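You operate a simulated robot arm through the tools that you are given. There is no shell and no other tool.

Carry out the task below with a simulated robot arm. There is one attempt and no reset: what you move stays moved.

JOB
Cure the green mould on the hot plate at 150 C, then switch the heat off and start the fan.
Fine: Leave the mould on the plate and the dial where you set it; the other moulds stay.

The check looks at the end state, three seconds after you hand in, the way a careful person would. Anything else that was tipped, shoved, dropped, spilled or broken makes it a failure.

ROBOT AND FRAMES
A 7-joint arm with a fingered hand, fixed in place. Base frame: the origin is on the floor under the middle of its stand, x ahead of it, y to its left, z up. Readings come in mm, degrees, newtons and seconds.
It reaches about 1023 mm from its shoulder. Its first joint turns from -166.0 to 166.0 degrees. Payload 4 kg.
The tool frame sits at the grasp point between the pads (the TCP): z along the fingers, y along the line on which they close. The tips reach 30 mm beyond it. The gripper opens to 104 mm; its body begins 35 mm behind the TCP. The gripper is a hand of 4 fingers: y runs from the thumb to the fingers, the wrist lies at [-15, -113, -190] in the tool frame, and closing takes about 1.5 s.
Orientation is told as [roll, pitch, yaw] about the base's x, y, z axes, in that order, counted from this pose: with the fingers straight down and the wrist toward the robot, the tool's x, y and z point along [0, 1, 0], [1, 0, 0] and [0, 0, -1] of the base frame.

CONTROLS
- The arm moves only by the tool send_rows. Its argument "rows" is a list of rows, each a list of 2 entries, a list of its own where there are three numbers: the shift along the tool's x, y, z in units of 20 mm (1.0 is 20 mm), then the turn, a rotation vector about the tool's x, y, z in units of 5 degrees (1.0 is 5 degrees). In form: [[[dx, dy, dz], [wx, wy, wz]], ...]. A call has 1 to 20 rows; each row shifts and turns the commanded pose from where the row before left it, along the tool's axes as they then stand. "claw" is the opening, from 0 (shut) to 1 (fully open), set as the call begins (left out, the last holds). A call with a number of a shift or a turn outside -1 to 1 is refused whole. Rows are played at 5 a second. More than 50 mm and 8.6 degrees between two rows, or a gripper value outside its range, and nothing of the call is played. A pose out of reach is approached as far as the arm can. The call stops where the force on the tool passes 90 N (or 10 N more than at its start, if that is more) or the arm is blocked; 0.2 s more then pass. Each finger travels about 153 mm/s and halts on what it meets, pressing with about 24 N; the grip force reading is that of the motor and also rises with nothing between the fingers. The clock runs only during rows and for 0.2 s after the last one: add rows that do not move to give the fingers time. It gives the time, the measured TCP pose, the force on the tool (base axes), the opening and the grip force at its end, in the units of the frame above (readings bear some noise), with the torque about the TCP (base axes, N m) and any sound that the robot's microphone picked up.
- Cameras (640 x 400 px; columns grow to the right, rows downward): "scene" is fixed at [405.7, 496.6, 1427.2]; the picture's right is [-0.93, -0.36, 0.00], its down [-0.16, 0.41, -0.90] and it looks along [0.32, -0.84, -0.44] (base axes); focal length 369 px, centre (320, 200). "wrist" rides on the gripper at [61, -92, -130] in the tool frame; the picture's right is [-0.81, 0.27, -0.52], its down [-0.53, -0.71, 0.46] and it looks along [-0.24, 0.64, 0.72] (tool axes); focal length 275 px, centre (320, 200). There is no depth. A picture from a camera that has moved, and an enlarged one, comes with that camera's place and axes in the base frame and with its lens. The place of the scene camera against the robot may be out by one fixed shift of up to 18 mm in any direction.
- get_image(camera): a new picture of that camera. No time passes.
- set_fingers(index, middle, ring, thumb_bend, thumb_turn): sets how far each is bent, from 0 (flat) to 100 (curled in); at 30 the hand is open as for a grip, at 70 the pads meet at the TCP. One left out holds its place. A second passes; each finger stops where it meets its share of the squeeze, and holds until it gets a number again. A gripper value or a shape takes the hand back. It gives what a move gives, with no picture; readings hold the bend of each and the force on the fingers (four entries, about 0 where the hand has none), thumb and palm. thumb_turn goes from beside the hand (0) to across from the fingers (100), as for a grip.
- hand_shape(shape): the hand has 4 fingers and takes this shape, open, in about a second: jaw (thumb against the fingers, like two jaws); tri (thumb and two fingers); tip (a fingertip pinch); poke (one finger out to press); point (the index stretched); flat (the hand flat); cup (the hand cupped); fist (a fist). The gripper value then closes the fingers along that shape, each until it touches; the sizes above hold for jaw. It gives what a move gives, with no picture.
- enlarge(camera, box): a new picture of the part [left, top, right, bottom] of that camera's present view, enlarged. No time passes.
- hand_in(): hands the job in; it is judged then, once.

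Nothing tells you positions but the pictures and the camera data. Unless the task says otherwise, let go and move clear before handing in.

The tools are called after "Call:" as name(argument=value, ...) on one line, values as JSON. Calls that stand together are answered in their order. send_rows: Moves the arm, as the interface text tells. Its arguments: {"type":"object","properties":{"rows":{"type":"array","items":{"type":"array"}},"claw":{"type":"number"}},"required":["rows"]} The other tools are called the same way: hand_shape (shape) gives the hand a shape; set_fingers (index, middle, ring, thumb_bend, thumb_turn) moves the fingers one by one; get_image (camera) takes a picture; enlarge (camera, box) takes an enlarged picture of a part of a camera's view; hand_in () hands the job in.

At the start:

```text
time_s: 0.0
tcp_pos: [481.1, -170.8, 1205.3]
tcp_rot: [0.0, 0.0, -0.1]
wrist_force: [-0.4, 0.5, 0.6]
moment: [0.04, -0.04, 0.01]
width: 103.6
grasp_force: 0.2
shape: jaw
bend: [30.0, 30.0, 30.0, 30.0, 98.0]
finger forces: [0.1, 0.0, 0.1, 0.1, 0.0, 0.1]
```

scene: 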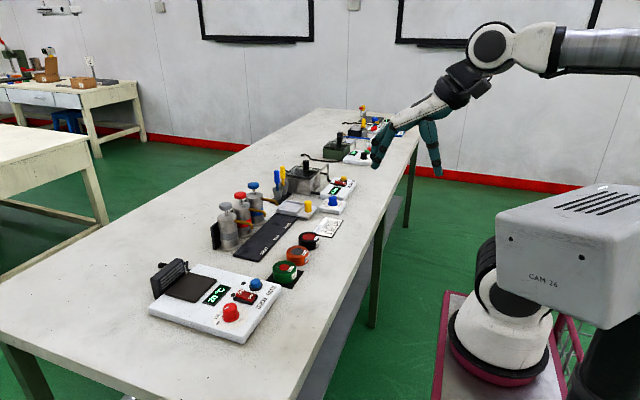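
wrist: 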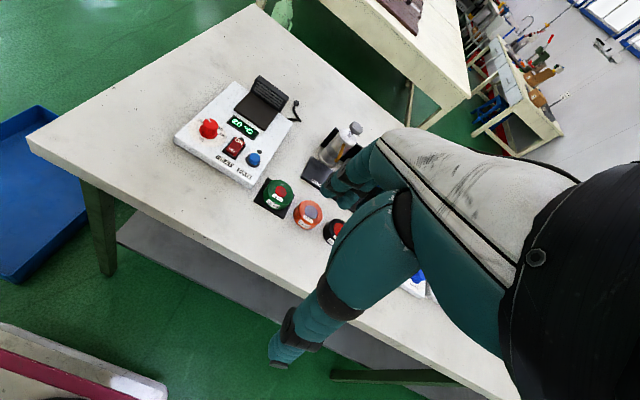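

I see a long table with a hot plate unit (dark plate, display, red dial, red switch, blue button) near the camera, with green, orange and dark red/black moulds beside it. First I will take a closer look at everything.

Call:
enlarge(camera="scene", box=[140, 240, 300, 350])

Call:
enlarge(camera="scene", box=[200, 150, 380, 270])

Call:
enlarge(camera="wrist", box=[160, 60, 320, 200])

Call:
enlarge(camera="wrist", box=[230, 150, 370, 260])

```text
3.64 times, centred on (220, 295) of scene
camera zoom: at [405.7, 496.6, 1427.2], right [-0.93, -0.36, 0.0], down [-0.16, 0.41, -0.9], along [0.32, -0.84, -0.44], focal length 1340 px, centre (684, -146)
```

zoom: 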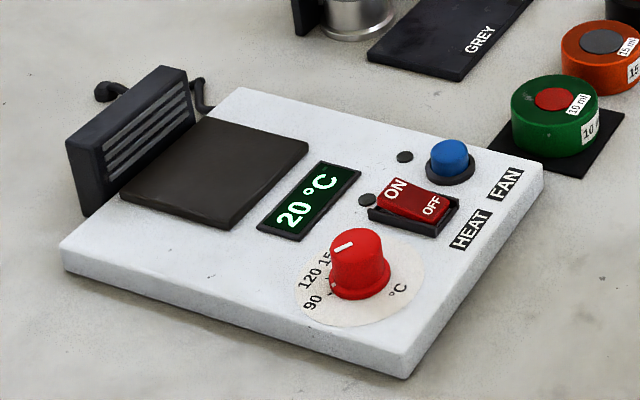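

```text
3.33 times, centred on (290, 210) of scene
camera zoom: at [405.7, 496.6, 1427.2], right [-0.93, -0.36, 0.0], down [-0.16, 0.41, -0.9], along [0.32, -0.84, -0.44], focal length 1229 px, centre (420, 167)
```

zoom: 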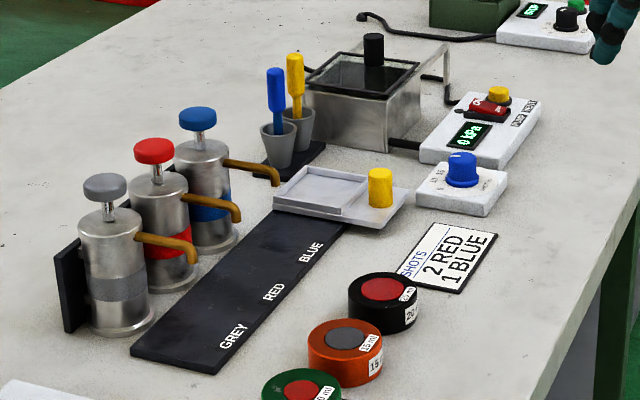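

```text
2.86 times, centred on (240, 130) of wrist
camera zoom: at [388.9, -109.7, 1335.7], right [0.27, -0.81, 0.52], down [-0.71, -0.53, -0.46], along [0.64, -0.24, -0.72], focal length 786 px, centre (549, 400)
```

zoom: 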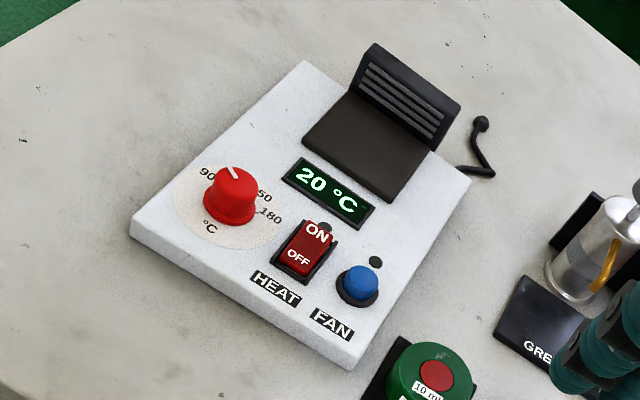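

```text
3.64 times, centred on (300, 205) of wrist
camera zoom: at [388.9, -109.7, 1335.7], right [0.27, -0.81, 0.52], down [-0.71, -0.53, -0.46], along [0.64, -0.24, -0.72], focal length 1001 px, centre (393, 182)
```

zoom: 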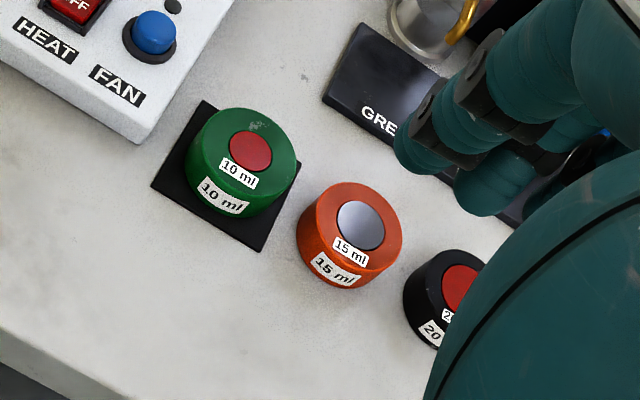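

The hot plate unit faces the robot at roughly x 735–985, y −115 to 55, with the top near z 865. The green mould is near (754, −175). I'll move the hand closer for a better view with the wrist camera.

Call:
send_rows(rows=[[[0.46, 0.8, 0.4], [0, 0, 0]], [[0.46, 0.8, 0.4], [0, 0, 0]], [[0.46, 0.8, 0.4], [0, 0, 0]], [[0.46, 0.8, 0.4], [0, 0, 0]], [[0.46, 0.8, 0.4], [0, 0, 0]], [[0.46, 0.8, 0.4], [0, 0, 0]], [[0.46, 0.8, 0.4], [0, 0, 0]], [[0.46, 0.8, 0.4], [0, 0, 0]], [[0.46, 0.8, 0.4], [0, 0, 0]], [[0.46, 0.8, 0.4], [0, 0, 0]], [[0.46, 0.8, 0.4], [0, 0, 0]], [[0.46, 0.8, 0.4], [0, 0, 0]]])

Call:
get_image(camera="wrist")

Call:
get_image(camera="scene")

```text
time_s: 2.6
tcp_pos: [671.9, -59.4, 1109.6]
tcp_rot: [0.0, -0.1, -0.1]
wrist_force: [0.8, 0.4, -0.4]
moment: [-0.02, -0.01, 0.03]
width: 103.7
grasp_force: 0.1
shape: jaw
bend: [30.0, 30.0, 30.0, 30.0, 98.0]
finger forces: [0.0, 0.1, 0.0, 0.1, 0.0, 0.0]
```

```text
taken
camera wrist: at [581.1, 0.7, 1239.6], right [0.27, -0.81, 0.52], down [-0.71, -0.53, -0.46], along [0.64, -0.24, -0.72], focal length 275 px, centre (320, 200)
```

wrist: 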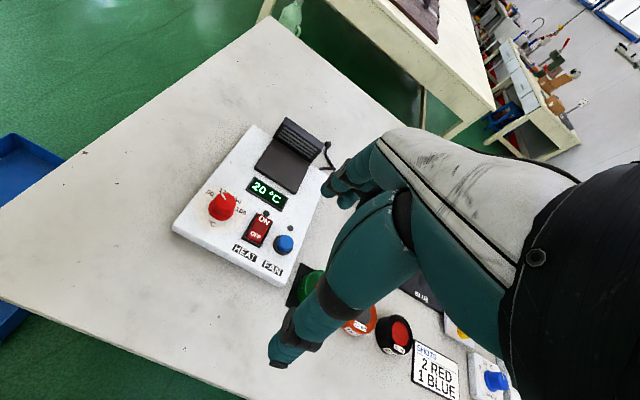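

```text
taken
```

scene: 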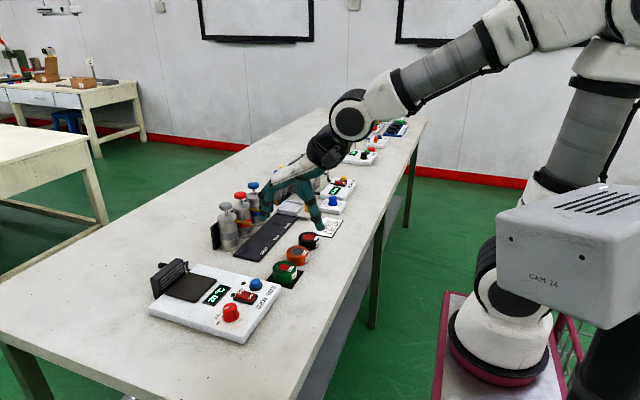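

The unit is in clear view from the left side of the hand. I'll enlarge on the dial, switch and plate to measure them.

Call:
enlarge(camera="wrist", box=[165, 110, 345, 290])

Call:
enlarge(camera="wrist", box=[190, 175, 310, 250])

Call:
enlarge(camera="wrist", box=[270, 240, 430, 370])

Call:
enlarge(camera="scene", box=[190, 280, 270, 340])

```text
2.22 times, centred on (255, 200) of wrist
camera zoom: at [581.1, 0.7, 1239.6], right [0.27, -0.81, 0.52], down [-0.71, -0.53, -0.46], along [0.64, -0.24, -0.72], focal length 612 px, centre (464, 200)
```

zoom: 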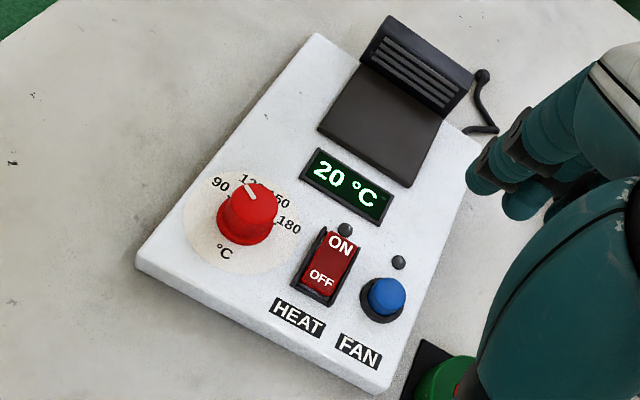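

```text
5.33 times, centred on (250, 212) of wrist
camera zoom: at [581.1, 0.7, 1239.6], right [0.27, -0.81, 0.52], down [-0.71, -0.53, -0.46], along [0.64, -0.24, -0.72], focal length 1468 px, centre (693, 133)
```

zoom: 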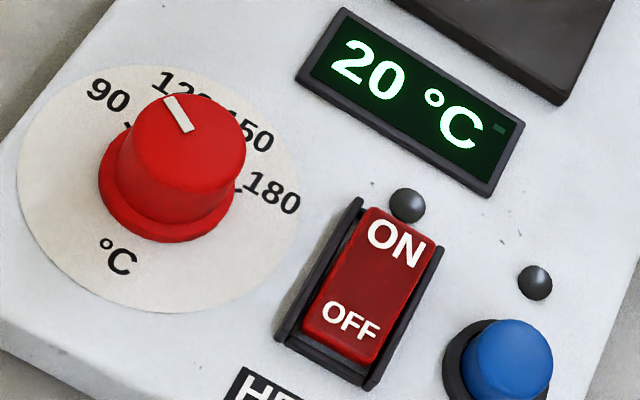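

```text
3.08 times, centred on (350, 305) of wrist
camera zoom: at [581.1, 0.7, 1239.6], right [0.27, -0.81, 0.52], down [-0.71, -0.53, -0.46], along [0.64, -0.24, -0.72], focal length 847 px, centre (228, -123)
```

zoom: 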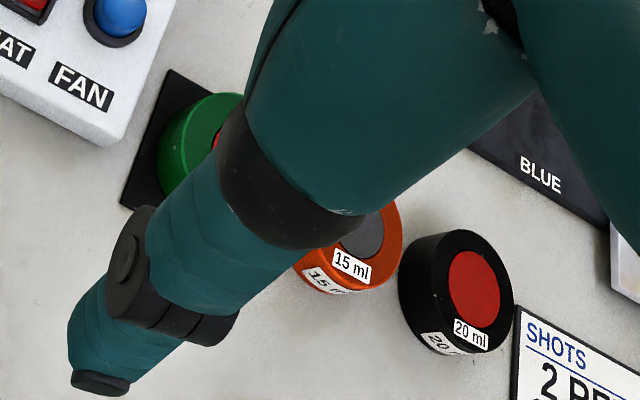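

```text
6.67 times, centred on (230, 310) of scene
camera zoom: at [405.7, 496.6, 1427.2], right [-0.93, -0.36, 0.0], down [-0.16, 0.41, -0.9], along [0.32, -0.84, -0.44], focal length 2457 px, centre (920, -533)
```

zoom: 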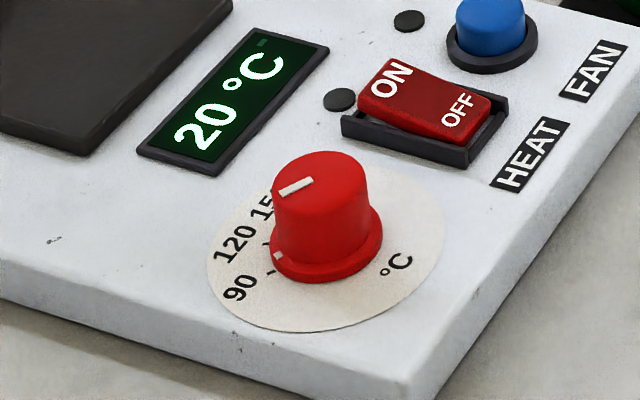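

The unit is axis-aligned in front of the robot. The dial is at about (784, 14) and points at 90; the ticks look about 37.5° apart, so 150 should be roughly 75° clockwise. The table is at z ≈ 848 and the green mould near (758, −173). I'll move above the mould for a close look.

Call:
send_rows(rows=[[[-0.56, 0.4, 0.5], [0, 0, 0]], [[-0.56, 0.4, 0.5], [0, 0, 0]], [[-0.56, 0.4, 0.5], [0, 0, 0]], [[-0.56, 0.4, 0.5], [0, 0, 0]], [[-0.56, 0.4, 0.5], [0, 0, 0]], [[-0.56, 0.4, 0.5], [0, 0, 0]], [[-0.56, 0.4, 0.5], [0, 0, 0]], [[-0.56, 0.4, 0.5], [0, 0, 0]], [[-0.56, 0.4, 0.5], [0, 0, 0]], [[-0.56, 0.4, 0.5], [0, 0, 0]]])

Call:
get_image(camera="wrist")

Call:
enlarge(camera="scene", box=[190, 170, 370, 300])

```text
time_s: 4.8
tcp_pos: [753.0, -173.3, 1009.6]
tcp_rot: [0.0, -0.1, 0.0]
wrist_force: [0.1, -0.2, 0.0]
moment: [-0.02, -0.01, 0.03]
width: 103.4
grasp_force: 0.0
shape: jaw
bend: [30.0, 30.0, 30.0, 30.0, 98.0]
finger forces: [0.0, 0.0, 0.0, 0.0, 0.0, 0.0]
```

```text
taken
camera wrist: at [660.9, -111.7, 1140.0], right [0.28, -0.81, 0.52], down [-0.71, -0.53, -0.46], along [0.65, -0.24, -0.72], focal length 275 px, centre (320, 200)
```

wrist: 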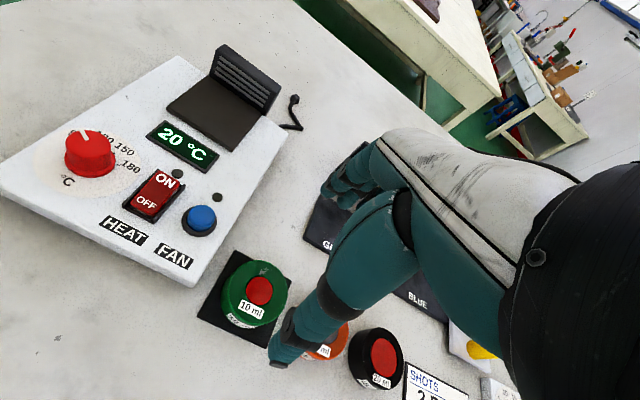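

```text
3.08 times, centred on (280, 235) of scene
camera zoom: at [405.7, 496.6, 1427.2], right [-0.93, -0.36, 0.0], down [-0.16, 0.41, -0.9], along [0.32, -0.84, -0.44], focal length 1134 px, centre (443, 92)
```

zoom: 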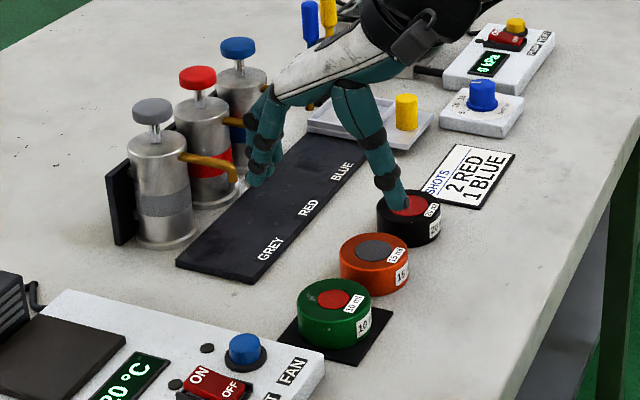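

The mould sits almost directly below the TCP, with its top at z ≈ 880. I'll enlarge for exact dimensions.

Call:
enlarge(camera="wrist", box=[190, 235, 350, 375])

Call:
enlarge(camera="wrist", box=[0, 40, 240, 240])

Call:
enlarge(camera="wrist", box=[50, 115, 150, 205])

```text
2.86 times, centred on (270, 305) of wrist
camera zoom: at [660.9, -111.7, 1140.0], right [0.28, -0.81, 0.52], down [-0.71, -0.53, -0.46], along [0.65, -0.24, -0.72], focal length 786 px, centre (463, -100)
```

zoom: 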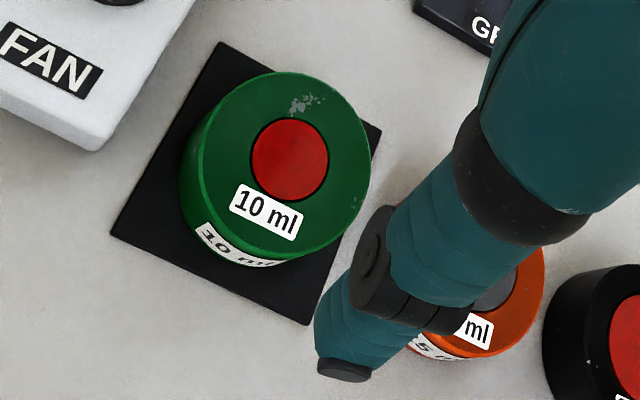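

```text
2.00 times, centred on (120, 140) of wrist
camera zoom: at [660.9, -111.7, 1140.0], right [0.28, -0.81, 0.52], down [-0.71, -0.53, -0.46], along [0.65, -0.24, -0.72], focal length 551 px, centre (720, 320)
```

zoom: 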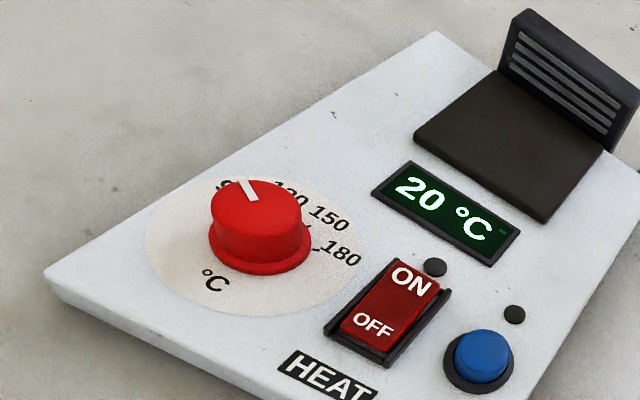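

```text
4.44 times, centred on (100, 160) of wrist
camera zoom: at [660.9, -111.7, 1140.0], right [0.28, -0.81, 0.52], down [-0.71, -0.53, -0.46], along [0.65, -0.24, -0.72], focal length 1224 px, centre (1298, 378)
```

zoom: 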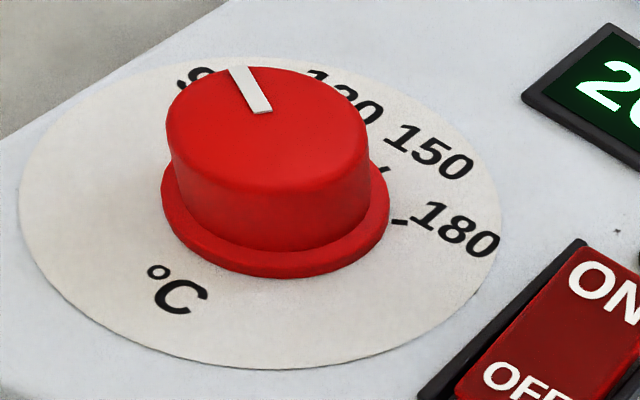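

I want to see where the fingers are in relation to the TCP before descending.

Call:
enlarge(camera="wrist", box=[290, 120, 450, 240])

Call:
enlarge(camera="scene", box=[230, 165, 340, 245])

```text
3.33 times, centred on (370, 180) of wrist
camera zoom: at [660.9, -111.7, 1140.0], right [0.28, -0.81, 0.52], down [-0.71, -0.53, -0.46], along [0.65, -0.24, -0.72], focal length 918 px, centre (153, 267)
```

zoom: 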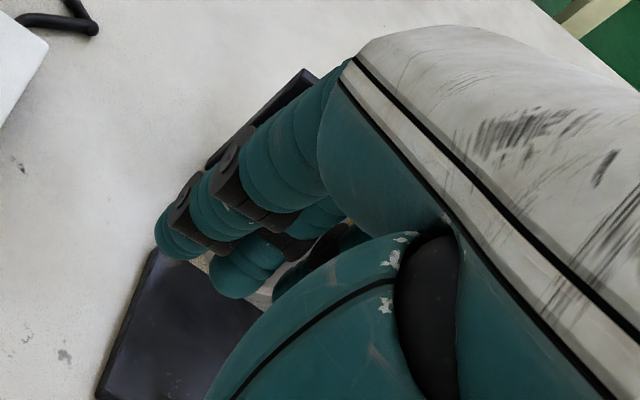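

```text
5.00 times, centred on (285, 205) of scene
camera zoom: at [405.7, 496.6, 1427.2], right [-0.93, -0.36, 0.0], down [-0.16, 0.41, -0.9], along [0.32, -0.84, -0.44], focal length 1843 px, centre (495, 175)
```

zoom: 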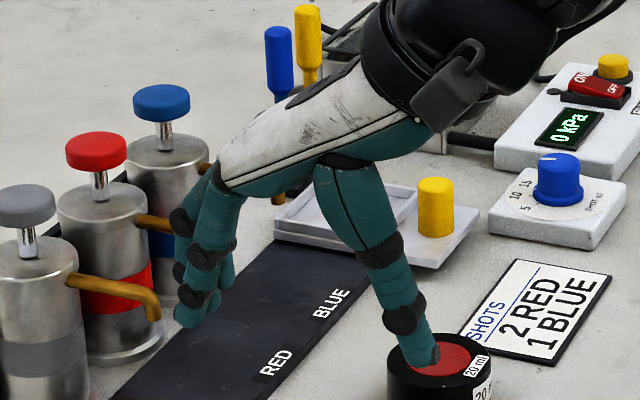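

The fingers sit slightly to the −x side of the tool axis. I'll try the closing motion in the air to see where the thumb and finger pads actually meet.

Call:
send_rows(rows=[[[0, 0, 0], [0, 0, 0]], [[0, 0, 0], [0, 0, 0]], [[0, 0, 0], [0, 0, 0]], [[0, 0, 0], [0, 0, 0]], [[0, 0, 0], [0, 0, 0]]], claw=0.55)

Call:
get_image(camera="wrist")

Call:
enlarge(camera="scene", box=[230, 165, 340, 245])

Call:
enlarge(camera="wrist", box=[240, 140, 420, 380])

```text
time_s: 6.0
tcp_pos: [751.8, -173.3, 1009.8]
tcp_rot: [0.0, 0.1, 0.0]
wrist_force: [0.4, -0.4, 0.7]
moment: [-0.01, -0.01, 0.0]
width: 57.7
grasp_force: 0.0
shape: jaw
bend: [74.0, 42.0, 39.0, 67.0, 100.0]
finger forces: [0.1, 0.0, 0.1, 0.0, 0.0, 0.0]
```

```text
taken
camera wrist: at [660.9, -111.8, 1139.9], right [0.27, -0.81, 0.52], down [-0.71, -0.53, -0.46], along [0.64, -0.24, -0.72], focal length 275 px, centre (320, 200)
```

wrist: 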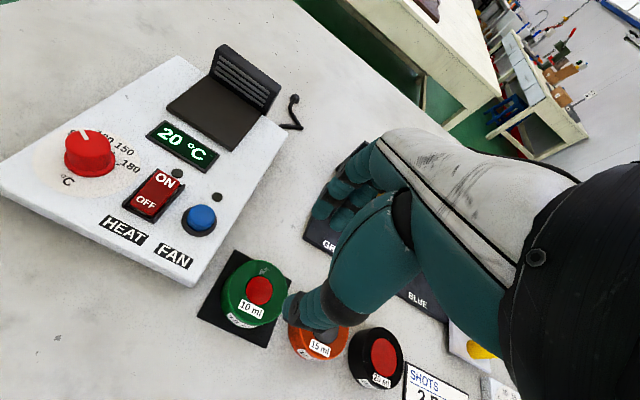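

```text
5.00 times, centred on (285, 205) of scene
camera zoom: at [405.7, 496.6, 1427.2], right [-0.93, -0.36, 0.0], down [-0.16, 0.41, -0.9], along [0.32, -0.84, -0.44], focal length 1843 px, centre (495, 175)
```

zoom: 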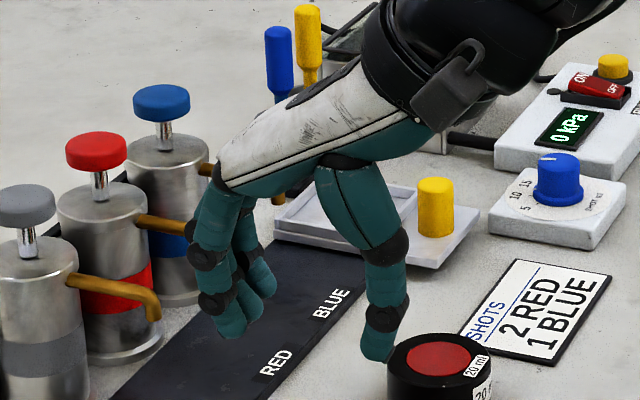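

```text
1.67 times, centred on (330, 260) of wrist
camera zoom: at [660.9, -111.8, 1139.9], right [0.27, -0.81, 0.52], down [-0.71, -0.53, -0.46], along [0.64, -0.24, -0.72], focal length 459 px, centre (303, 100)
```

zoom: 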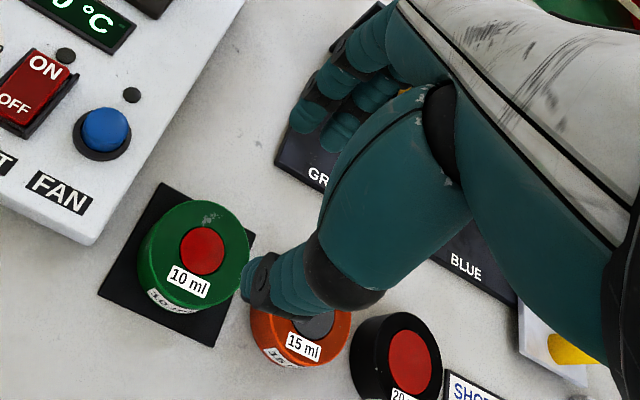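

The fingers seem to be still moving, so I'll wait a moment and read again.

Call:
send_rows(rows=[[[0, 0, 0], [0, 0, 0]], [[0, 0, 0], [0, 0, 0]], [[0, 0, 0], [0, 0, 0]], [[0, 0, 0], [0, 0, 0]], [[0, 0, 0], [0, 0, 0]]])

Call:
enlarge(camera="scene", box=[240, 185, 320, 245])

Call:
enlarge(camera="wrist", box=[270, 170, 390, 350])

```text
time_s: 7.2
tcp_pos: [752.1, -172.4, 1010.1]
tcp_rot: [-0.1, 0.0, 0.0]
wrist_force: [-0.1, -0.9, 0.0]
moment: [0.0, -0.01, -0.02]
width: 57.6
grasp_force: 0.0
shape: jaw
bend: [74.0, 42.0, 39.0, 67.0, 100.0]
finger forces: [0.0, 0.0, 0.0, 0.0, 0.0, 0.0]
```

```text
6.67 times, centred on (280, 215) of scene
camera zoom: at [405.7, 496.6, 1427.2], right [-0.93, -0.36, 0.0], down [-0.16, 0.41, -0.9], along [0.32, -0.84, -0.44], focal length 2457 px, centre (587, 100)
```

zoom: 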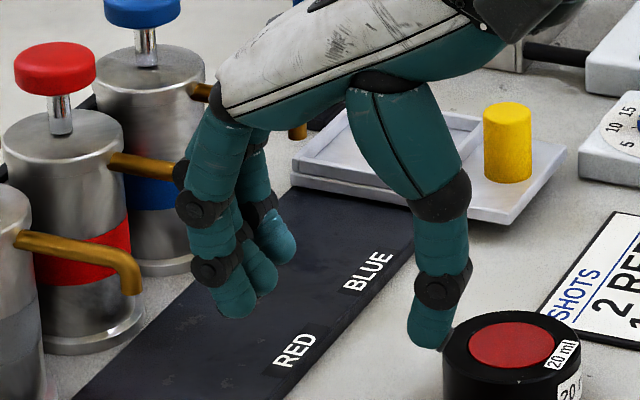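

```text
2.22 times, centred on (330, 260) of wrist
camera zoom: at [660.9, -111.8, 1139.9], right [0.27, -0.81, 0.52], down [-0.71, -0.53, -0.46], along [0.64, -0.24, -0.72], focal length 612 px, centre (298, 67)
```

zoom: 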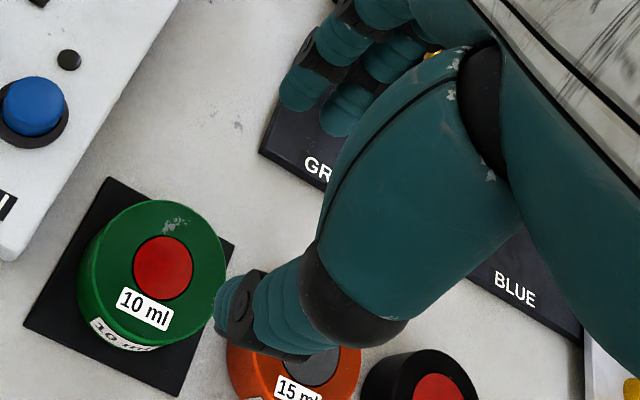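

In jaw shape the thumb closes opposite the index and middle fingers near the tool axis, which works for this mould. I'll reopen and descend partway over the mould to check alignment.

Call:
send_rows(rows=[[[0, 0, 0], [0, 0, 0]], [[0.15, 0.07, 0], [0, 0, 0]], [[0, 0, 0.5], [0, 0, 0]], [[0, 0, 0.7], [0, 0, 0]], [[0, 0, 0.7], [0, 0, 0]], [[0, 0, 0.7], [0, 0, 0]], [[0, 0, 0.7], [0, 0, 0]], [[0, 0, 0.6], [0, 0, 0]], [[0, 0, 0.5], [0, 0, 0]]], claw=1.0)

Call:
get_image(camera="wrist")

Call:
enlarge(camera="scene", box=[240, 215, 340, 295])

```text
time_s: 9.2
tcp_pos: [754.1, -169.4, 919.5]
tcp_rot: [0.1, -0.1, 0.0]
wrist_force: [0.5, 0.4, 0.5]
moment: [0.0, 0.0, 0.02]
width: 103.7
grasp_force: 0.1
shape: jaw
bend: [30.0, 30.0, 30.0, 30.0, 98.0]
finger forces: [0.0, 0.1, 0.1, 0.1, 0.0, 0.0]
```

```text
taken
camera wrist: at [662.3, -108.1, 1051.3], right [0.27, -0.81, 0.52], down [-0.71, -0.53, -0.46], along [0.64, -0.24, -0.72], focal length 275 px, centre (320, 200)
```

wrist: 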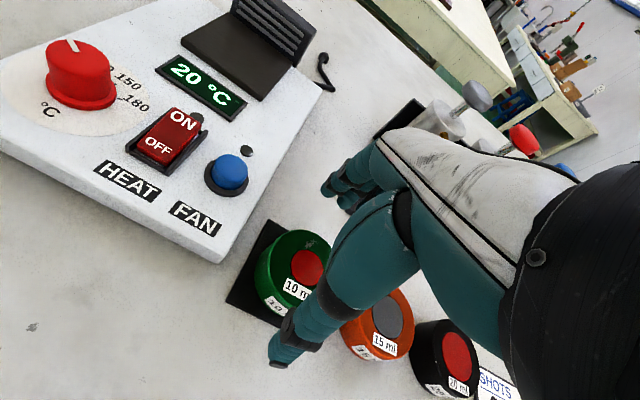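

```text
5.00 times, centred on (290, 255) of scene
camera zoom: at [405.7, 496.6, 1427.2], right [-0.93, -0.36, 0.0], down [-0.16, 0.41, -0.9], along [0.32, -0.84, -0.44], focal length 1843 px, centre (470, -75)
```

zoom: 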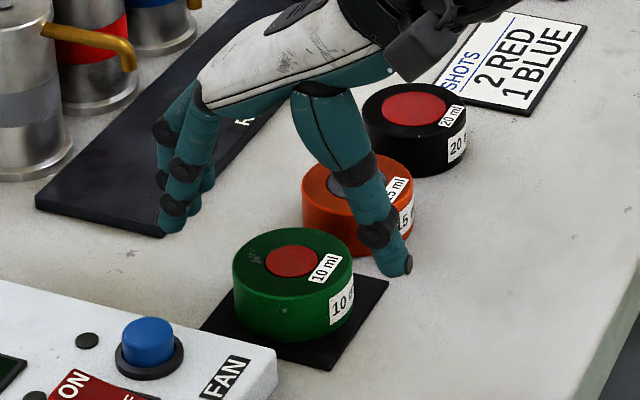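

The hand straddles the mould cleanly, with the orange one clear of the thumb. I'll descend to the grip height.

Call:
send_rows(rows=[[[0, 0, 0.5], [0, 0, 0]], [[0, 0, 0.5], [0, 0, 0]], [[0, 0, 0.3], [0, 0, 0]], [[0, 0, 0.2], [0, 0, 0]], [[0, 0, 0], [0, 0, 0]]])

Call:
get_image(camera="wrist")

Call:
enlarge(camera="scene", box=[240, 215, 340, 295])

```text
time_s: 10.4
tcp_pos: [753.5, -169.6, 891.2]
tcp_rot: [0.0, -0.1, 0.0]
wrist_force: [0.1, -1.2, 0.6]
moment: [-0.04, 0.0, 0.0]
width: 103.6
grasp_force: 0.0
shape: jaw
bend: [30.0, 30.0, 30.0, 30.0, 98.0]
finger forces: [0.0, 0.1, 0.0, 0.1, 0.0, 0.1]
```

```text
taken
camera wrist: at [662.7, -108.9, 1021.6], right [0.27, -0.81, 0.52], down [-0.71, -0.53, -0.46], along [0.64, -0.24, -0.72], focal length 275 px, centre (320, 200)
```

wrist: 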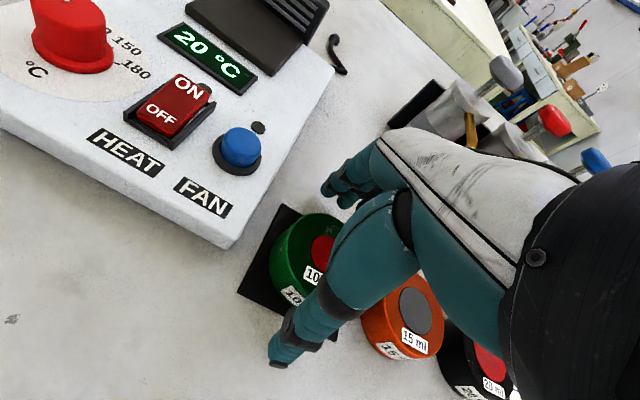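

```text
5.00 times, centred on (290, 255) of scene
camera zoom: at [405.7, 496.6, 1427.2], right [-0.93, -0.36, 0.0], down [-0.16, 0.41, -0.9], along [0.32, -0.84, -0.44], focal length 1843 px, centre (470, -75)
```

zoom: 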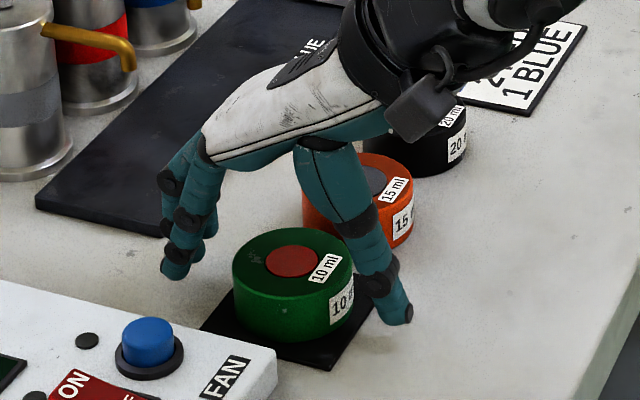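

Everything is clear; I'll lower 3 mm more and close the fingers on the mould.

Call:
send_rows(rows=[[[0, 0, 0.15], [0, 0, 0]], [[0, 0, 0], [0, 0, 0]]])

Call:
send_rows(rows=[[[0, 0, 0], [0, 0, 0]], [[0, 0, 0], [0, 0, 0]], [[0, 0, 0], [0, 0, 0]], [[0, 0, 0], [0, 0, 0]], [[0, 0, 0], [0, 0, 0]], [[0, 0, 0], [0, 0, 0]], [[0, 0, 0], [0, 0, 0]], [[0, 0, 0], [0, 0, 0]]], claw=0.4)

Call:
get_image(camera="wrist")

Call:
enlarge(camera="scene", box=[240, 215, 340, 295])

```text
time_s: 11.0
tcp_pos: [753.7, -169.6, 887.2]
tcp_rot: [-0.1, 0.0, 0.0]
wrist_force: [-0.4, -0.2, -0.2]
moment: [0.01, -0.01, 0.0]
width: 103.9
grasp_force: 0.1
shape: jaw
bend: [30.0, 30.0, 30.0, 30.0, 98.0]
finger forces: [0.0, 0.0, 0.0, 0.0, 0.1, 0.1]
```

```text
time_s: 12.8
tcp_pos: [753.5, -170.3, 887.2]
tcp_rot: [0.0, 0.0, 0.1]
wrist_force: [-1.6, 1.8, 4.2]
moment: [0.06, -0.01, 0.04]
width: 50.5
grasp_force: 24.3
shape: jaw
bend: [74.0, 45.0, 48.0, 69.0, 100.0]
finger forces: [11.1, 6.8, 2.1, 0.0, 21.9, 0.1]
```

```text
taken
camera wrist: at [662.6, -108.7, 1018.6], right [0.27, -0.81, 0.52], down [-0.71, -0.53, -0.46], along [0.64, -0.24, -0.72], focal length 275 px, centre (320, 200)
```

wrist: 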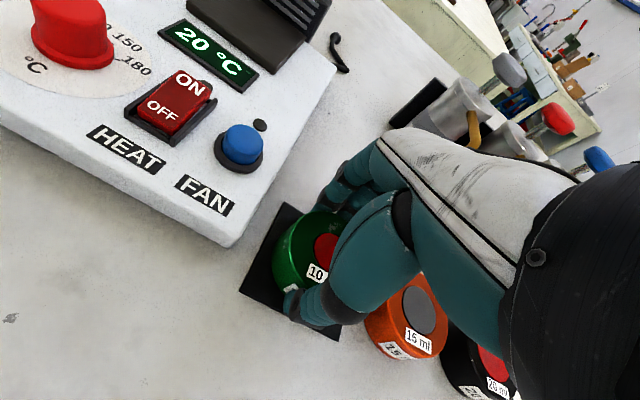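

```text
5.00 times, centred on (290, 255) of scene
camera zoom: at [405.7, 496.6, 1427.2], right [-0.93, -0.36, 0.0], down [-0.16, 0.41, -0.9], along [0.32, -0.84, -0.44], focal length 1843 px, centre (470, -75)
```

zoom: 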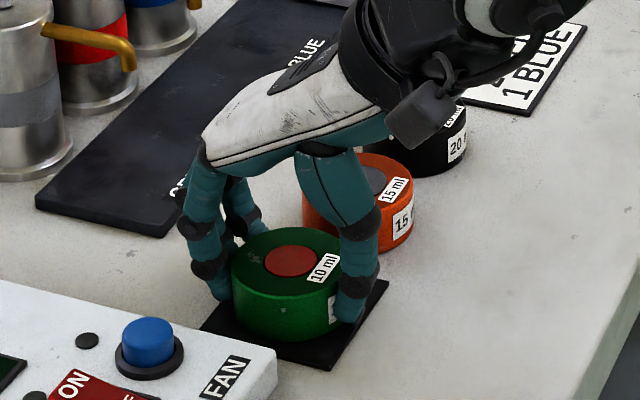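

Grip is solid: index, middle and ring all press against the thumb, total about 22 N. I'll lift slowly and check that the mould comes up level.

Call:
send_rows(rows=[[[0, 0, -0.25], [0, 0, 0]], [[0, 0, -0.25], [0, 0, 0]], [[0, 0, -0.5], [0, 0, 0]], [[0, 0, -0.5], [0, 0, 0]], [[0, 0, 0], [0, 0, 0]]])

Call:
enlarge(camera="wrist", box=[220, 180, 380, 340])

Call:
enlarge(camera="scene", box=[240, 205, 340, 295])

```text
time_s: 14.0
tcp_pos: [753.2, -169.8, 917.6]
tcp_rot: [0.0, 0.0, 0.0]
wrist_force: [0.0, 0.0, -0.8]
moment: [0.03, 0.0, 0.01]
width: 50.5
grasp_force: 24.3
shape: jaw
bend: [74.0, 45.0, 48.0, 69.0, 100.0]
finger forces: [10.2, 7.1, 2.2, 0.0, 21.0, 0.1]
```

```text
2.50 times, centred on (300, 260) of wrist
camera zoom: at [662.7, -108.5, 1048.5], right [0.27, -0.81, 0.52], down [-0.71, -0.53, -0.45], along [0.64, -0.24, -0.72], focal length 688 px, centre (370, 50)
```

zoom: 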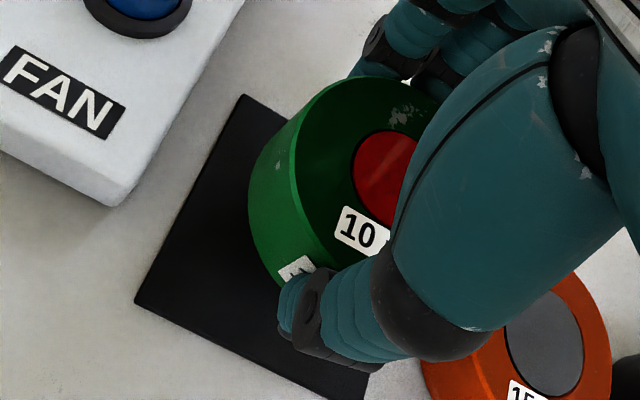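

```text
4.44 times, centred on (290, 250) of scene
camera zoom: at [405.7, 496.6, 1427.2], right [-0.93, -0.36, 0.0], down [-0.16, 0.41, -0.9], along [0.32, -0.84, -0.44], focal length 1638 px, centre (453, -22)
```

zoom: 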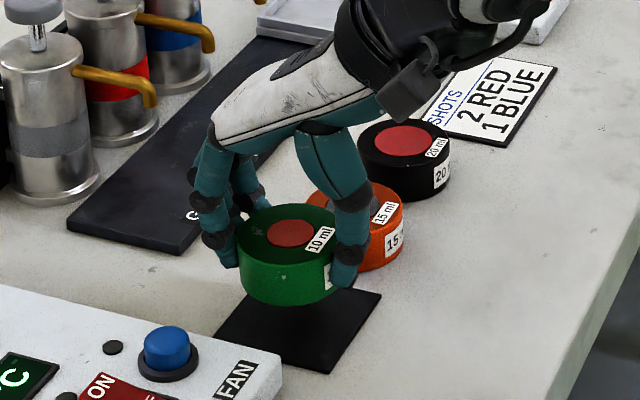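

The mould is held level. I'll lift to about z 1000 and carry it over the hot plate.

Call:
send_rows(rows=[[[0, 0, -0.7], [0, 0, 0]], [[0, 0, -0.7], [0, 0, 0]], [[0, 0, -0.7], [0, 0, 0]], [[0, 0, -0.7], [0, 0, 0]], [[0, 0, -0.7], [0, 0, 0]], [[0, 0, -0.6], [0, 0, 0]], [[0.6, 0.7, 0], [0, 0, 0]], [[0.6, 0.7, 0], [0, 0, 0]], [[0.6, 0.7, 0], [0, 0, 0]], [[0.6, 0.7, 0], [0, 0, 0]], [[0.6, 0.7, 0], [0, 0, 0]], [[0.6, 0.7, 0], [0, 0, 0]], [[0.6, 0.7, 0], [0, 0, 0]], [[0.6, 0.7, 0], [0, 0, 0]], [[0.6, 0.7, 0], [0, 0, 0]], [[0.6, 0.7, 0], [0, 0, 0]], [[0.6, 0.7, 0], [0, 0, 0]], [[0.5, 0.7, 0], [0, 0, 0]], [[0, 0, 0], [0, 0, 0]]])

Call:
get_image(camera="wrist")

Call:
get_image(camera="scene")

```text
time_s: 18.0
tcp_pos: [923.0, -28.3, 1000.0]
tcp_rot: [0.0, -0.1, 0.0]
wrist_force: [-0.8, -1.7, -1.5]
moment: [-0.02, -0.01, 0.0]
width: 49.9
grasp_force: 23.6
shape: jaw
bend: [74.0, 45.0, 48.0, 69.0, 100.0]
finger forces: [11.2, 7.5, 2.4, 0.0, 21.0, 0.0]
```

```text
taken
camera wrist: at [831.0, 33.4, 1130.7], right [0.27, -0.81, 0.52], down [-0.71, -0.53, -0.46], along [0.64, -0.24, -0.72], focal length 275 px, centre (320, 200)
```

wrist: 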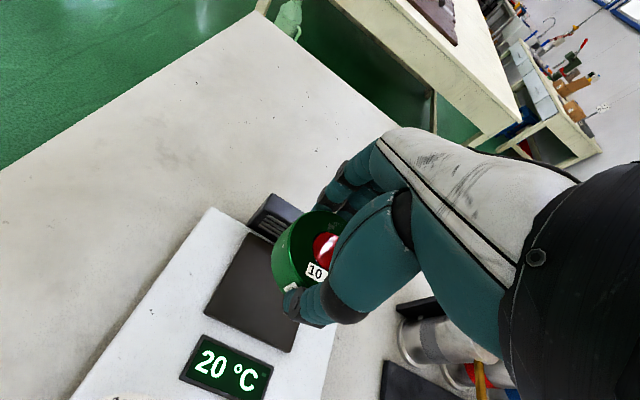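

```text
taken
```

scene: 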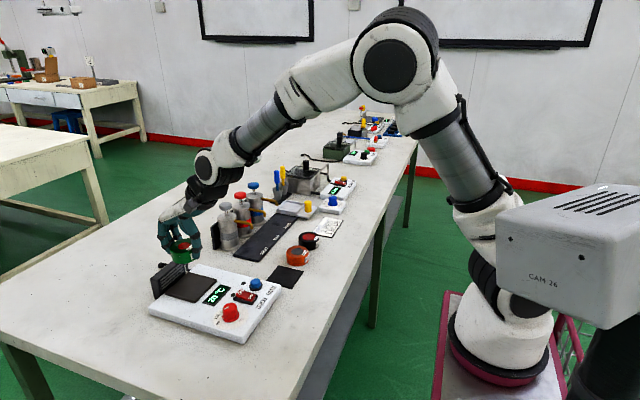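

The mould is above the plate region. I'll enlarge the wrist view to measure the plate's edges before rotating the hand.

Call:
enlarge(camera="wrist", box=[170, 180, 350, 400])

Call:
enlarge(camera="scene", box=[140, 190, 260, 310])

```text
1.82 times, centred on (260, 290) of wrist
camera zoom: at [831.0, 33.4, 1130.7], right [0.27, -0.81, 0.52], down [-0.71, -0.53, -0.46], along [0.64, -0.24, -0.72], focal length 500 px, centre (429, 36)
```

zoom: 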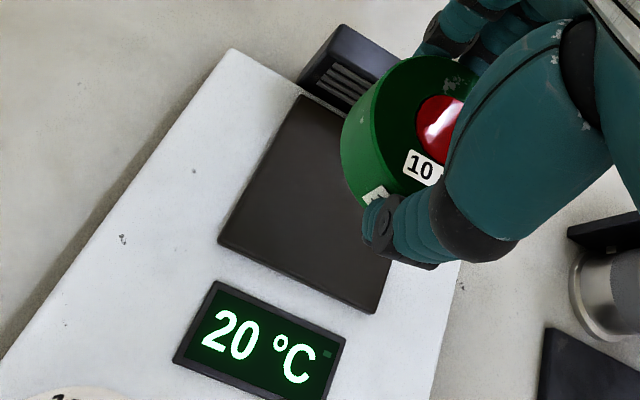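

```text
3.33 times, centred on (200, 250) of scene
camera zoom: at [405.7, 496.6, 1427.2], right [-0.93, -0.36, 0.0], down [-0.16, 0.41, -0.9], along [0.32, -0.84, -0.44], focal length 1229 px, centre (720, 33)
```

zoom: 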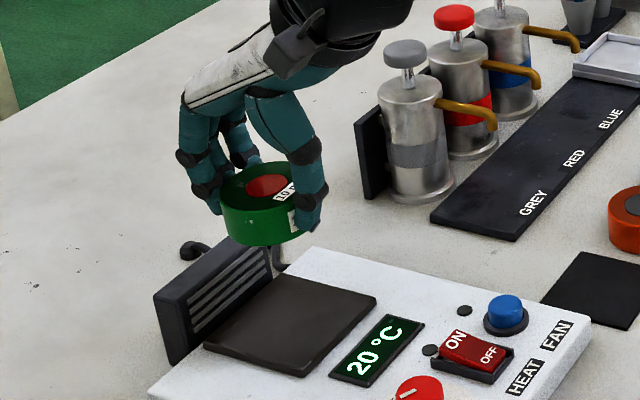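

The plate spans about x 885–972, y −76 to 7 at z ≈ 875, with the fan louvre behind it. Now I'll yaw the hand clockwise by 45° in place, high above everything, so the fingers end up clear of the louvre.

Call:
send_rows(rows=[[[0, 0, 0], [0, 0, 1]], [[0, 0, 0], [0, 0, 1]], [[0, 0, 0], [0, 0, 1]], [[0, 0, 0], [0, 0, 1]], [[0, 0, 0], [0, 0, 1]], [[0, 0, 0], [0, 0, 1]], [[0, 0, 0], [0, 0, 1]], [[0, 0, 0], [0, 0, 1]], [[0, 0, 0], [0, 0, 1]], [[0, 0, 0], [0, 0, 0]]])

Call:
get_image(camera="scene")

```text
time_s: 20.2
tcp_pos: [921.7, -27.8, 1000.4]
tcp_rot: [0.0, 0.1, -45.1]
wrist_force: [-0.1, -0.8, -0.9]
moment: [0.02, 0.0, 0.02]
width: 50.1
grasp_force: 24.1
shape: jaw
bend: [74.0, 45.0, 48.0, 69.0, 100.0]
finger forces: [11.3, 7.6, 2.4, 0.0, 21.0, 0.0]
```

```text
taken
```

scene: 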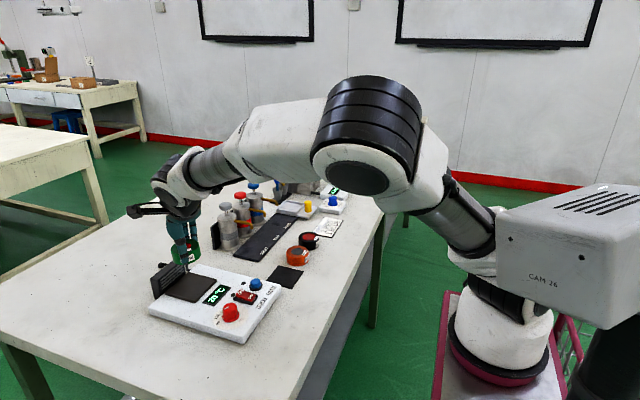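

The rotation goes smoothly. I'll continue to −90°.

Call:
send_rows(rows=[[[0, 0, 0], [0, 0, 1]], [[0, 0, 0], [0, 0, 1]], [[0, 0, 0], [0, 0, 1]], [[0, 0, 0], [0, 0, 1]], [[0, 0, 0], [0, 0, 1]], [[0, 0, 0], [0, 0, 1]], [[0, 0, 0], [0, 0, 1]], [[0, 0, 0], [0, 0, 1]], [[0, 0, 0], [0, 0, 1]], [[0, 0, 0], [0, 0, 0]]])

Call:
get_image(camera="scene")

Call:
get_image(camera="wrist")

```text
time_s: 22.4
tcp_pos: [922.0, -28.0, 999.4]
tcp_rot: [0.0, 0.1, -90.1]
wrist_force: [0.5, -0.5, -2.1]
moment: [0.0, -0.02, -0.03]
width: 50.0
grasp_force: 24.2
shape: jaw
bend: [74.0, 45.0, 48.0, 69.0, 100.0]
finger forces: [11.5, 7.6, 2.3, 0.0, 21.0, 0.1]
```

```text
taken
```

scene: 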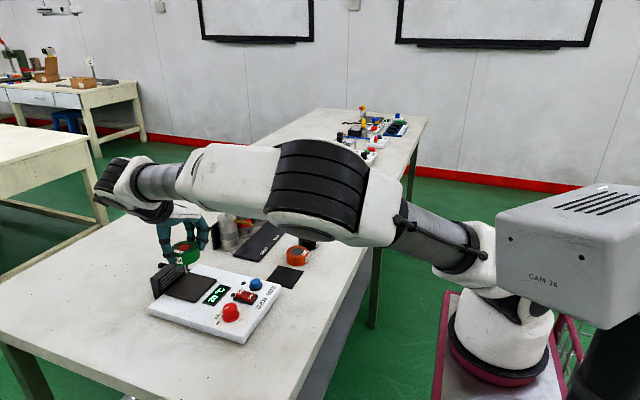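

```text
taken
camera wrist: at [983.6, 64.1, 1130.6], right [-0.81, -0.27, 0.52], down [-0.53, 0.71, -0.46], along [-0.24, -0.64, -0.72], focal length 275 px, centre (320, 200)
```

wrist: 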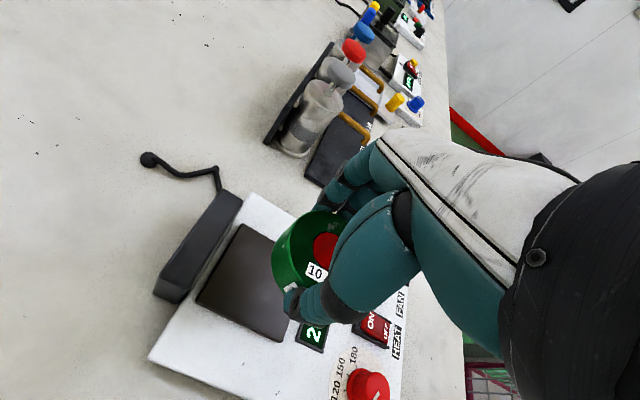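

The −90° yaw is reached with the mould held. I'll use this new viewpoint to recheck the plate and louvre positions.

Call:
enlarge(camera="wrist", box=[140, 140, 370, 400])

Call:
enlarge(camera="scene", box=[130, 190, 290, 310])

```text
1.54 times, centred on (255, 270) of wrist
camera zoom: at [983.6, 64.1, 1130.6], right [-0.81, -0.27, 0.52], down [-0.53, 0.71, -0.46], along [-0.24, -0.64, -0.72], focal length 424 px, centre (420, 92)
```

zoom: 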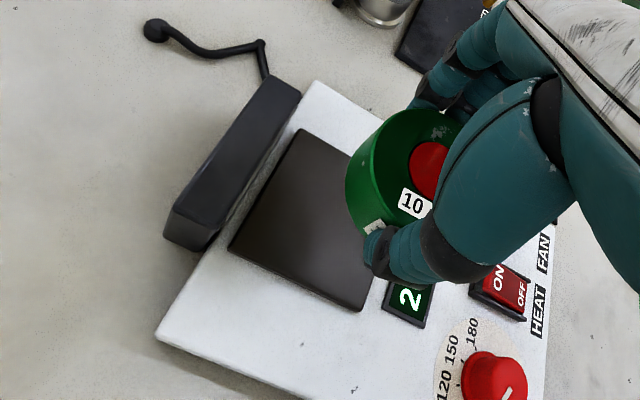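

```text
3.33 times, centred on (210, 250) of scene
camera zoom: at [405.7, 496.6, 1427.2], right [-0.93, -0.36, 0.0], down [-0.16, 0.41, -0.9], along [0.32, -0.84, -0.44], focal length 1229 px, centre (687, 33)
```

zoom: 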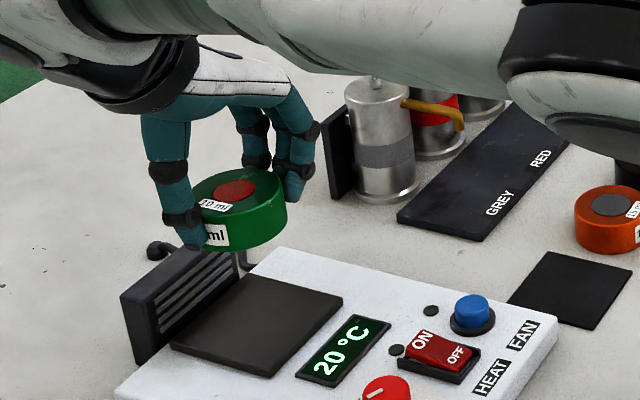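

Plate confirmed at x 885–967, y −76 to 6, centre (926, −35). I'll align the mould to that and descend to about 15 mm above the plate.

Call:
send_rows(rows=[[[0.28, 0.42, 0], [0, 0, 0]], [[0, 0, 0.5], [0, 0, 0]], [[0, 0, 0.6], [0, 0, 0]], [[0, 0, 0.6], [0, 0, 0]], [[0, 0, 0.6], [0, 0, 0]], [[0, 0, 0.5], [0, 0, 0]], [[0, 0, 0.5], [0, 0, 0]], [[0, 0, 0.3], [0, 0, 0]], [[0, 0, 0], [0, 0, 0]]])

Call:
get_image(camera="wrist")

Call:
enlarge(camera="scene", box=[130, 210, 250, 310])

```text
time_s: 24.4
tcp_pos: [927.3, -36.7, 927.6]
tcp_rot: [0.0, 0.0, -90.1]
wrist_force: [-0.7, -0.4, -1.0]
moment: [0.01, -0.02, 0.01]
width: 49.7
grasp_force: 23.7
shape: jaw
bend: [74.0, 45.0, 48.0, 69.0, 100.0]
finger forces: [11.4, 7.6, 2.4, 0.2, 21.1, 0.0]
```

```text
taken
camera wrist: at [989.1, 55.6, 1058.4], right [-0.81, -0.27, 0.52], down [-0.53, 0.71, -0.46], along [-0.24, -0.64, -0.72], focal length 275 px, centre (320, 200)
```

wrist: 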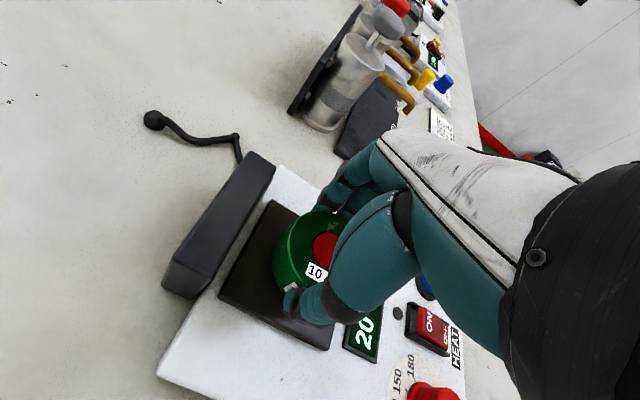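

```text
4.00 times, centred on (190, 260) of scene
camera zoom: at [405.7, 496.6, 1427.2], right [-0.93, -0.36, 0.0], down [-0.16, 0.41, -0.9], along [0.32, -0.84, -0.44], focal length 1474 px, centre (840, -40)
```

zoom: 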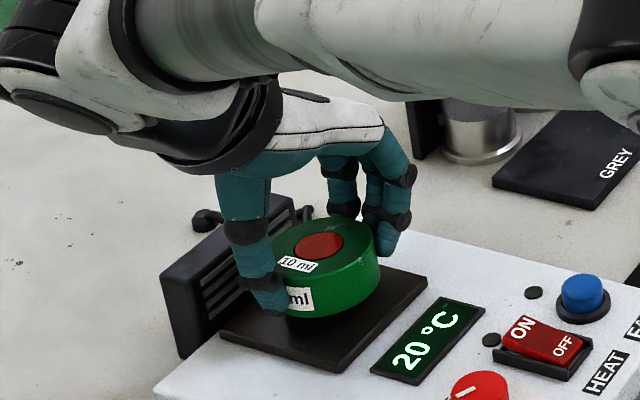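

The mould hovers about 15 mm over the plate, well centred. I'll lower in small steps while watching the force.

Call:
send_rows(rows=[[[0, 0, 0.2], [0, 0, 0]], [[0, 0, 0.2], [0, 0, 0]], [[0, 0, 0.1], [0, 0, 0]], [[0, 0, 0], [0, 0, 0]]])

Call:
get_image(camera="scene")

Call:
enlarge(camera="scene", box=[160, 240, 240, 300])

```text
time_s: 25.4
tcp_pos: [927.3, -37.1, 918.0]
tcp_rot: [0.1, 0.0, -89.9]
wrist_force: [0.3, 0.0, -1.6]
moment: [0.0, 0.0, -0.01]
width: 50.2
grasp_force: 23.7
shape: jaw
bend: [74.0, 45.0, 48.0, 69.0, 100.0]
finger forces: [11.6, 7.6, 2.4, 0.0, 21.1, 0.1]
```

```text
taken
```

scene: 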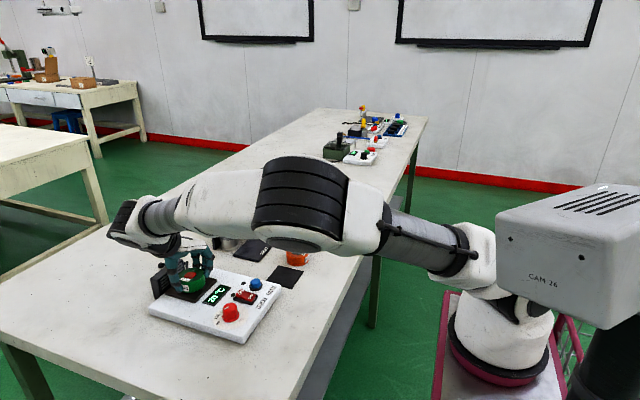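

```text
6.67 times, centred on (200, 270) of scene
camera zoom: at [405.7, 496.6, 1427.2], right [-0.93, -0.36, 0.0], down [-0.16, 0.41, -0.9], along [0.32, -0.84, -0.44], focal length 2457 px, centre (1120, -267)
```

zoom: 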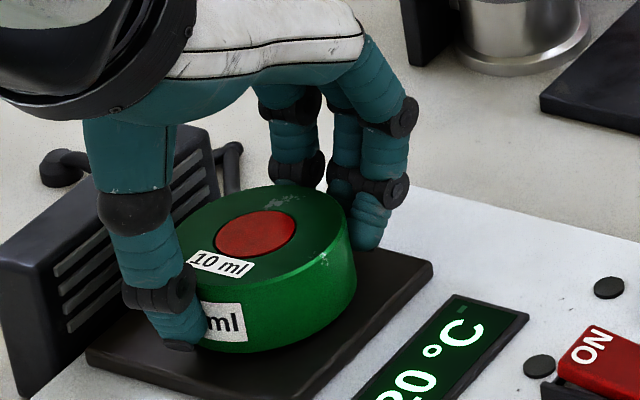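

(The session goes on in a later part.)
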